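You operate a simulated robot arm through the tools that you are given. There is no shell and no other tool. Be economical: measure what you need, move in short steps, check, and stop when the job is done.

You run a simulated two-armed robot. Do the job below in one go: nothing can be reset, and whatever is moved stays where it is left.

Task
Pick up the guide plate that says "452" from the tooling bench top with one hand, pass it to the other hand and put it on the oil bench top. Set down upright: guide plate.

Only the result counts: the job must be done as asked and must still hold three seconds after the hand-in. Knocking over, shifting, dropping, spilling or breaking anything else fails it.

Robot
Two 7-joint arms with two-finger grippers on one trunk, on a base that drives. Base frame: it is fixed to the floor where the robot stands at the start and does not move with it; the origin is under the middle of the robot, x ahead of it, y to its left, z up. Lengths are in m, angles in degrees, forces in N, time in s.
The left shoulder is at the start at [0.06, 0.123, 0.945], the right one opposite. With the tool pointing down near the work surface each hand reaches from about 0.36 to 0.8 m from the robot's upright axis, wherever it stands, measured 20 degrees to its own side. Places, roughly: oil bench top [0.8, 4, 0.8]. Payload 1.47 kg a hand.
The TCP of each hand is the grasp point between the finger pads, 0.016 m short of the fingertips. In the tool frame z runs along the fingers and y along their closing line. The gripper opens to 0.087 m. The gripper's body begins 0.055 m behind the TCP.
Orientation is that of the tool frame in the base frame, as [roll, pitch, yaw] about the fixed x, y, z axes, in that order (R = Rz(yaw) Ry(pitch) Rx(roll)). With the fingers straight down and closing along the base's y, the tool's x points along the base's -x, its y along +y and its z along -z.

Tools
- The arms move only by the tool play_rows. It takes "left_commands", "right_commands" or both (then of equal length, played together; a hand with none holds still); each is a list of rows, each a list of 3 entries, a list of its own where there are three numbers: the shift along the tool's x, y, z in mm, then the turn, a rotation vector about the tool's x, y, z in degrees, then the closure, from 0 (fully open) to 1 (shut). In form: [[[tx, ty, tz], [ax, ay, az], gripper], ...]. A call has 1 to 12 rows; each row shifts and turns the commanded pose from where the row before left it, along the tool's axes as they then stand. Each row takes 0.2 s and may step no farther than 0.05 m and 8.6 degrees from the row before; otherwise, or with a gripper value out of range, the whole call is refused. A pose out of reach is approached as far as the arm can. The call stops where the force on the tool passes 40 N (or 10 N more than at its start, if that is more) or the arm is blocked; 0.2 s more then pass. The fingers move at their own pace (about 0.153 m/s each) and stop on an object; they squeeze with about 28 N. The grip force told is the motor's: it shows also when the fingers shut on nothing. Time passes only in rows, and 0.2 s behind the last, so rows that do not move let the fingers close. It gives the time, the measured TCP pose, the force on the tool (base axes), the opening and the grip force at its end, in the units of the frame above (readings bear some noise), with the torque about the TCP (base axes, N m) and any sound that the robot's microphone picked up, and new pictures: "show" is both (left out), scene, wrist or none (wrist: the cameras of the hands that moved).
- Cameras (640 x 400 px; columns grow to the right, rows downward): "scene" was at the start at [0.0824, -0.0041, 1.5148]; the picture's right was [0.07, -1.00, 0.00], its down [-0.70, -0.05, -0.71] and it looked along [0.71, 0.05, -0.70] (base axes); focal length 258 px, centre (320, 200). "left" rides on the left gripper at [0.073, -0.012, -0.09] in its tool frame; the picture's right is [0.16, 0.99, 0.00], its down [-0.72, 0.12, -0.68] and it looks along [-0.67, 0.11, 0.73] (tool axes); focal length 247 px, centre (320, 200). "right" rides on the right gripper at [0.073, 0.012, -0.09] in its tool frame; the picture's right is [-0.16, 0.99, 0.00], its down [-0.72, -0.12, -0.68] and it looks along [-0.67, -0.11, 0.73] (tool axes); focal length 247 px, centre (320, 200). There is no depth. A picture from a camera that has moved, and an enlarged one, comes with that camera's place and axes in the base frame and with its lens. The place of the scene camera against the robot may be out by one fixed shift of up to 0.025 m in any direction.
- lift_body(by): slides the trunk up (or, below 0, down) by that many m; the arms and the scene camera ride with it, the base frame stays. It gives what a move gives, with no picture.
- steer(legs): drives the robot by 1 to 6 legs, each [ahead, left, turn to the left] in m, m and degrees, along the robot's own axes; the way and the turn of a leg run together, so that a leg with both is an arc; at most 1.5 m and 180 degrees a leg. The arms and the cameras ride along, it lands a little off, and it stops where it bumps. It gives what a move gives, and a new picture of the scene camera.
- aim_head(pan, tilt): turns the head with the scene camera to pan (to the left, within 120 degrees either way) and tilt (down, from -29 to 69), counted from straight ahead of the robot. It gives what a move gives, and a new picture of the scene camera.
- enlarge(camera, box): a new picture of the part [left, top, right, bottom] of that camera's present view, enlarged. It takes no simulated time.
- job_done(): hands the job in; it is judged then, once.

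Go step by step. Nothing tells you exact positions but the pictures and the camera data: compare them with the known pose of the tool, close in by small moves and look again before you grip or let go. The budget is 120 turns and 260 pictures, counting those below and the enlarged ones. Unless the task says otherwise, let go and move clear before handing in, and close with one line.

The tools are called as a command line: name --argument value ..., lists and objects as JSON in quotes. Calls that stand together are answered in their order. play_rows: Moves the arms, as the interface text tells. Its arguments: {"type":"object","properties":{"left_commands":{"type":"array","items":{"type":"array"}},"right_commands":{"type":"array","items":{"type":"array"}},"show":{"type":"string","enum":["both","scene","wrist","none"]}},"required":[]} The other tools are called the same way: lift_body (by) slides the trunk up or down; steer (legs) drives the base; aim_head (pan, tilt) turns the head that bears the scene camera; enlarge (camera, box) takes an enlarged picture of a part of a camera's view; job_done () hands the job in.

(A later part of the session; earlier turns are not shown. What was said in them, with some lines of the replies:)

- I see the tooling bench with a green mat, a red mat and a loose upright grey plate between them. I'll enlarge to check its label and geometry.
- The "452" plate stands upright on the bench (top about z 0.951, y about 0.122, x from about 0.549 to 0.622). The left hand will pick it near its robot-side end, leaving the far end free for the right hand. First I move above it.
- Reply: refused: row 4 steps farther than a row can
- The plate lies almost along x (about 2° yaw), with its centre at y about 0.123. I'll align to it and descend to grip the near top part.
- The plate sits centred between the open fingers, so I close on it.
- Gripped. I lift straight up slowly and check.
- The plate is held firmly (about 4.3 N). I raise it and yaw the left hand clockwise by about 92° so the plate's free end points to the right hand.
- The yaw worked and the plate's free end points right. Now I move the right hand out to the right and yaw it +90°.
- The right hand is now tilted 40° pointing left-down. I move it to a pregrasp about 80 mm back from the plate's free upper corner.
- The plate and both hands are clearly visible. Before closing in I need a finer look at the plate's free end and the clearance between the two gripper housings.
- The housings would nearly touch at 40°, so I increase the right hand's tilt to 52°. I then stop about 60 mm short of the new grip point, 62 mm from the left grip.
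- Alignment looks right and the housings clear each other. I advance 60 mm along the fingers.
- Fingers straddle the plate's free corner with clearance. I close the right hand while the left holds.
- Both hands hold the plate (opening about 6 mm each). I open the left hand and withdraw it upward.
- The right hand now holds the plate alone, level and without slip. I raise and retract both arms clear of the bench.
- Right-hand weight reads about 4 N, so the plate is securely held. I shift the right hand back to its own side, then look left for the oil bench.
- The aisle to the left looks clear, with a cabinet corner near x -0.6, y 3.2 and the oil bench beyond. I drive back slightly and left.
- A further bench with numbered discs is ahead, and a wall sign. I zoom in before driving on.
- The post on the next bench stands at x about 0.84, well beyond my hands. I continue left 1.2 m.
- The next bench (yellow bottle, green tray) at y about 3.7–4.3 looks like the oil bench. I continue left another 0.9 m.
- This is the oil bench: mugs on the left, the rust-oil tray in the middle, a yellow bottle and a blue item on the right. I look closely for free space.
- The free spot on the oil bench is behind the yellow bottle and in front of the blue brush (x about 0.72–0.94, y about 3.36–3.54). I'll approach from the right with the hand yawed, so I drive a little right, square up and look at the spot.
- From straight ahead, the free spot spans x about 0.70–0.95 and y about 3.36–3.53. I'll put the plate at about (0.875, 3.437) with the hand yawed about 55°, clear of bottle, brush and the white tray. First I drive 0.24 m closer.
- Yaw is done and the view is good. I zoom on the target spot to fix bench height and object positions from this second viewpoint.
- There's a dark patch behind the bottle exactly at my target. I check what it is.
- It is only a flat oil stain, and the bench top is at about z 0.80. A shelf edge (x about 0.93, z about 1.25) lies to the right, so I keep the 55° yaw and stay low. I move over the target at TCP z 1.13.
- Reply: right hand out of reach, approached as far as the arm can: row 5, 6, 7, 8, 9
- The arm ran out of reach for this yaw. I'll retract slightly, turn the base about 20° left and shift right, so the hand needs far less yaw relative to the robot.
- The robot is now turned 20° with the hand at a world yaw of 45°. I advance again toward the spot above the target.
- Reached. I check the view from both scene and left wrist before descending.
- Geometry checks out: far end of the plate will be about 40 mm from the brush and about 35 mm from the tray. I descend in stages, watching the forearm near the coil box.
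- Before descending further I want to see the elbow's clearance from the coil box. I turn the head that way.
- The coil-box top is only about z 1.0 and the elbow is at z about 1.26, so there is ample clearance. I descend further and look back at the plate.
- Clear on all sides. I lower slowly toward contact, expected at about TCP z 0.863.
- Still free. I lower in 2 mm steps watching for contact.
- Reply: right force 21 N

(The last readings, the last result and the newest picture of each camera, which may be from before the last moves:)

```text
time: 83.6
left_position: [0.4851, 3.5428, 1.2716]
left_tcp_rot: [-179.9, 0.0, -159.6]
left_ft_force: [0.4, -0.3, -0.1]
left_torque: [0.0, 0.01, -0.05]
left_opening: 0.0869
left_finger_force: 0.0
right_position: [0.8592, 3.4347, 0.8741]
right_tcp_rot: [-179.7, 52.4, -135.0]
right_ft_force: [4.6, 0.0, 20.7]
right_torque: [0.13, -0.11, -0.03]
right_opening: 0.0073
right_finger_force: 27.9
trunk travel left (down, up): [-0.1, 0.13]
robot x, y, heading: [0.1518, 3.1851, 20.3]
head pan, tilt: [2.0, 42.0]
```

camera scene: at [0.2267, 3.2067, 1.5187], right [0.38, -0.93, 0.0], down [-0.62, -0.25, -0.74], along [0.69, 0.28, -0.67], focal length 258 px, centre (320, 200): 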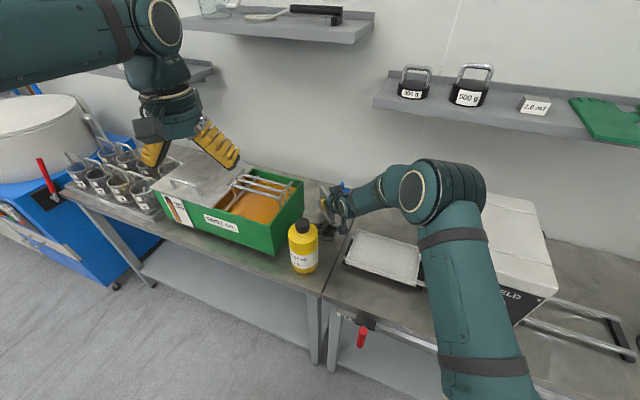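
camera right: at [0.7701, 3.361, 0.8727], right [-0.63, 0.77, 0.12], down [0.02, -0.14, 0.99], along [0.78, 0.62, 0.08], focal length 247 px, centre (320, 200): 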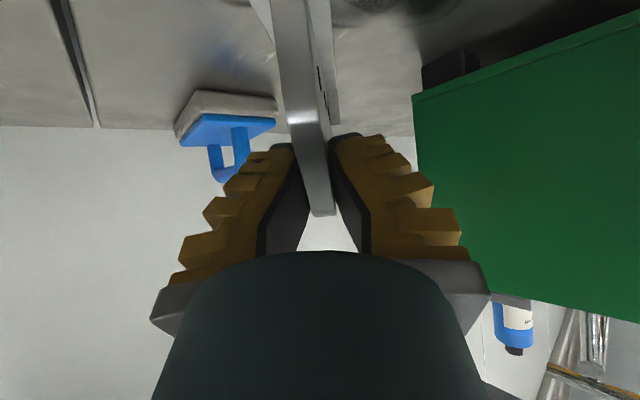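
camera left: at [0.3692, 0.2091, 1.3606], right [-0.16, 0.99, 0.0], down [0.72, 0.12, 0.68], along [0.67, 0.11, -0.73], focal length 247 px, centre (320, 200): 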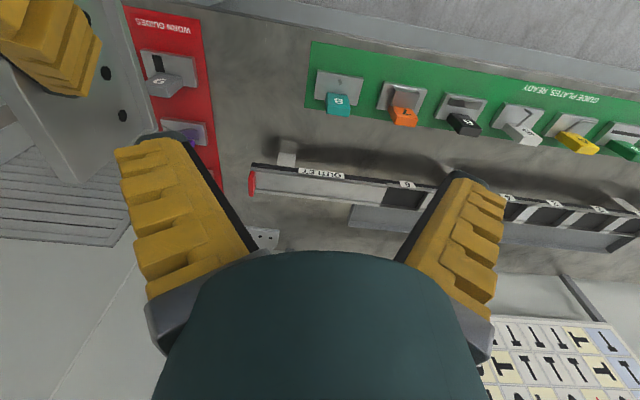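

Contact with the bench (about 24 N). I ease up a bit and look at whether the foot sits flat.

play_rows --right_commands '[[[-1.6, 0, -1.2], [0, 0, 0], 1], [[-0.8, 0, -0.6], [0, 0, 0], 1], [[0, 0, 0], [0, 0, 0], 1]]' --show "wrist"

enlarge --camera "scene" --box '[310, 180, 350, 220]'

```text
time: 84.4
left_position: [0.4856, 3.5434, 1.2704]
left_tcp_rot: [-179.9, 0.0, -159.6]
left_ft_force: [0.4, 0.1, -1.2]
left_torque: [0.01, 0.02, -0.02]
left_opening: 0.0869
left_finger_force: 0.0
right_position: [0.858, 3.4327, 0.872]
right_tcp_rot: [180.0, 52.0, -135.1]
right_ft_force: [5.6, 1.1, 14.6]
right_torque: [0.3, -0.29, -0.03]
right_opening: 0.006
right_finger_force: 28.1
trunk travel left (down, up): [-0.1, 0.13]
robot x, y, heading: [0.1503, 3.1821, 20.5]
head pan, tilt: [2.0, 42.0]
camera right: at [0.7688, 3.3607, 0.8685], right [-0.63, 0.77, 0.12], down [0.02, -0.15, 0.99], along [0.78, 0.62, 0.08], focal length 247 px, centre (320, 200)
```

right: 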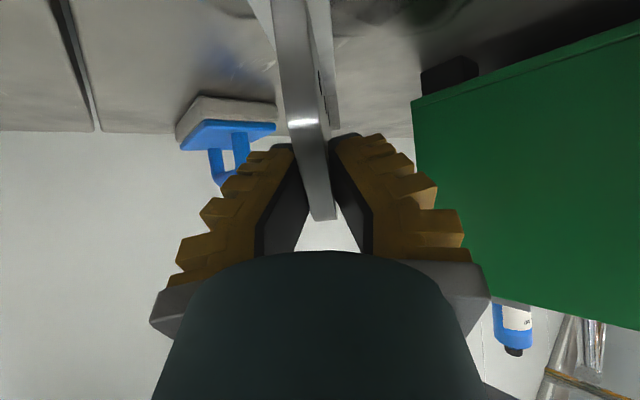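

```text
10.00 times, centred on (330, 200) of scene
camera zoom: at [0.2254, 3.2062, 1.5188], right [0.38, -0.92, 0.0], down [-0.62, -0.25, -0.74], along [0.69, 0.28, -0.67], focal length 2575 px, centre (220, 200)
```

zoom: 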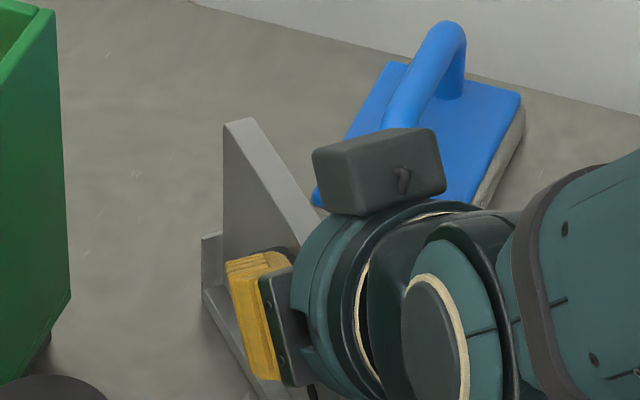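

Torque shows the load spread around the plate's middle, so the foot sits flat. I ease the last pressure, then open partially and check.

play_rows --right_commands '[[[-0.8, 0, -0.6], [0, 0, 0], 1], [[0, 0, 0], [0, 0, 0], 1], [[0, 0, 0], [0, 0, 0], 0.8], [[0, 0, 0], [0, 0, 0], 0.6], [[0, 0, 0], [0, 0, 0], 0.5], [[0, 0, 0], [0, 0, 0], 0.5]]' --show "wrist"

enlarge --camera "scene" --box '[310, 180, 350, 220]'

```text
time: 85.8
left_position: [0.4857, 3.5449, 1.271]
left_tcp_rot: [-180.0, 0.0, -159.6]
left_ft_force: [-0.7, -0.5, 0.6]
left_torque: [-0.01, 0.0, 0.01]
left_opening: 0.0871
left_finger_force: 0.1
right_position: [0.8576, 3.4347, 0.8736]
right_tcp_rot: [-179.9, 51.9, -135.1]
right_ft_force: [0.3, -0.1, 0.1]
right_torque: [-0.03, -0.03, -0.02]
right_opening: 0.0491
right_finger_force: 4.1
trunk travel left (down, up): [-0.1, 0.13]
robot x, y, heading: [0.1471, 3.1832, 20.5]
head pan, tilt: [2.0, 42.0]
camera right: at [0.7693, 3.3613, 0.8689], right [-0.63, 0.77, 0.12], down [0.02, -0.14, 0.99], along [0.78, 0.62, 0.08], focal length 247 px, centre (320, 200)
```

right: 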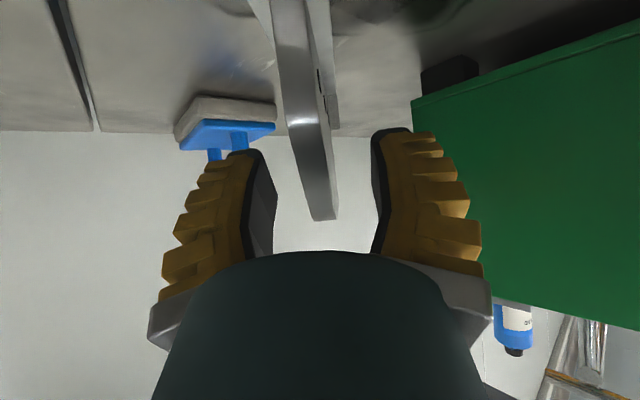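

```text
10.00 times, centred on (330, 200) of scene
camera zoom: at [0.2263, 3.2066, 1.5187], right [0.38, -0.92, 0.0], down [-0.62, -0.25, -0.74], along [0.69, 0.28, -0.67], focal length 2575 px, centre (220, 200)
```

zoom: 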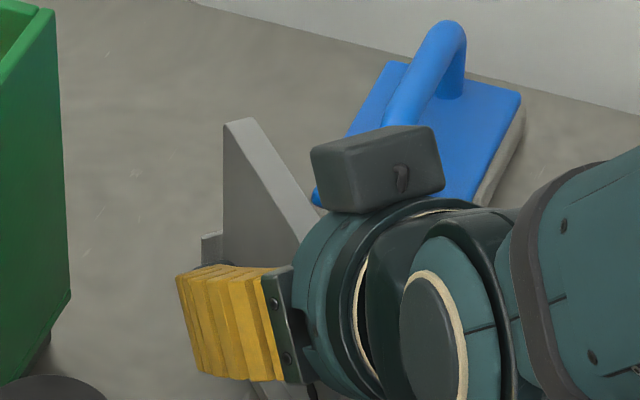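

The plate stands on its own with both fingers clear. I back the hand out along its own axis.

play_rows --right_commands '[[[0, 0, -20], [0, 0, 0], 0.5], [[0, 0, -30], [0, 0, 0], 0.5], [[0, 0, -30], [0, 0, 0], 0.5], [[0, 0, -30], [0, 0, 0], 0.5], [[-20, 0, -25], [0, 0, 0], 0.5], [[-20, 0, -25], [0, 0, 0], 0.5], [[-20, 0, -25], [0, 0, 0], 0.5], [[0, 0, 0], [0, 0, 0], 0.5]]'

enlarge --camera "scene" --box '[280, 150, 380, 250]'

```text
time: 87.6
left_position: [0.4879, 3.5436, 1.2706]
left_tcp_rot: [-179.9, 0.1, -159.7]
left_ft_force: [-0.2, -0.9, 0.1]
left_torque: [-0.04, 0.02, 0.02]
left_opening: 0.0871
left_finger_force: 0.0
right_position: [0.7839, 3.3568, 1.034]
right_tcp_rot: [180.0, 52.0, -135.1]
right_ft_force: [0.5, -1.6, 0.0]
right_torque: [-0.02, 0.0, 0.03]
right_opening: 0.049
right_finger_force: 3.4
trunk travel left (down, up): [-0.1, 0.13]
robot x, y, heading: [0.1505, 3.1787, 20.5]
head pan, tilt: [2.0, 42.0]
camera scene: at [0.2268, 3.2068, 1.5186], right [0.38, -0.92, 0.0], down [-0.62, -0.25, -0.74], along [0.69, 0.28, -0.67], focal length 258 px, centre (320, 200)
camera right: at [0.6947, 3.2842, 1.0303], right [-0.63, 0.77, 0.12], down [0.02, -0.14, 0.99], along [0.78, 0.62, 0.08], focal length 247 px, centre (320, 200)
```

scene: 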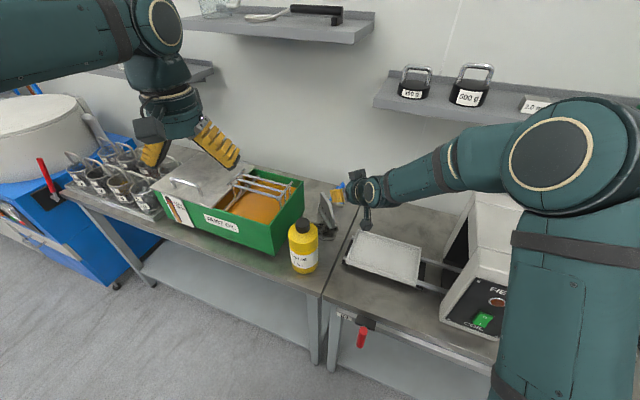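
right: 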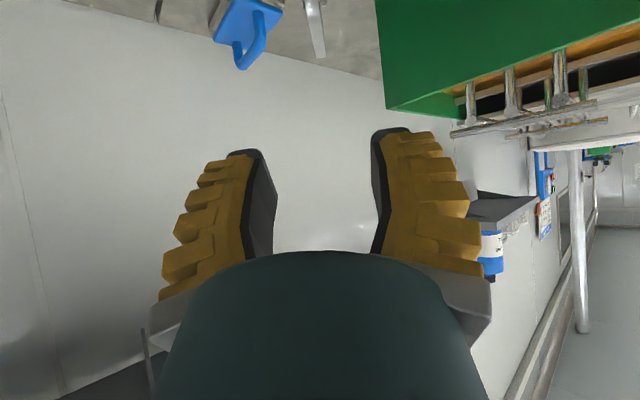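

```text
4.00 times, centred on (330, 200) of scene
camera zoom: at [0.2268, 3.2068, 1.5186], right [0.38, -0.92, 0.0], down [-0.62, -0.25, -0.74], along [0.69, 0.28, -0.67], focal length 1030 px, centre (280, 200)
```

zoom: 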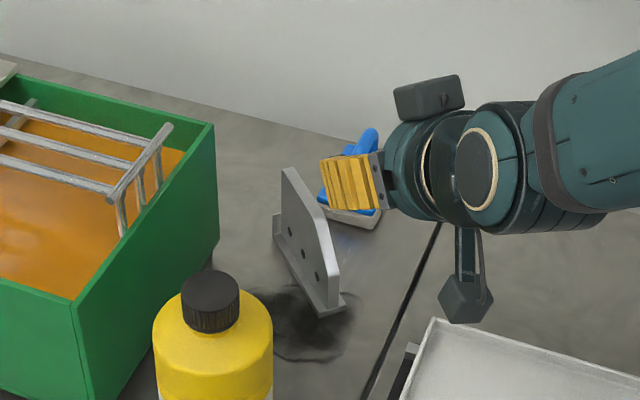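

The plate stands upright on the oil bench, nothing else was disturbed, and the hand is clear. I hand in now.

job_done

```text
The job is handed in.
```

The guide plate "452" was picked up with the left hand, passed to the right, and set down upright on the oil bench. It stands over part of a flat oil stain behind the yellow bottle. I saw nothing else disturbed, and the job is handed in.
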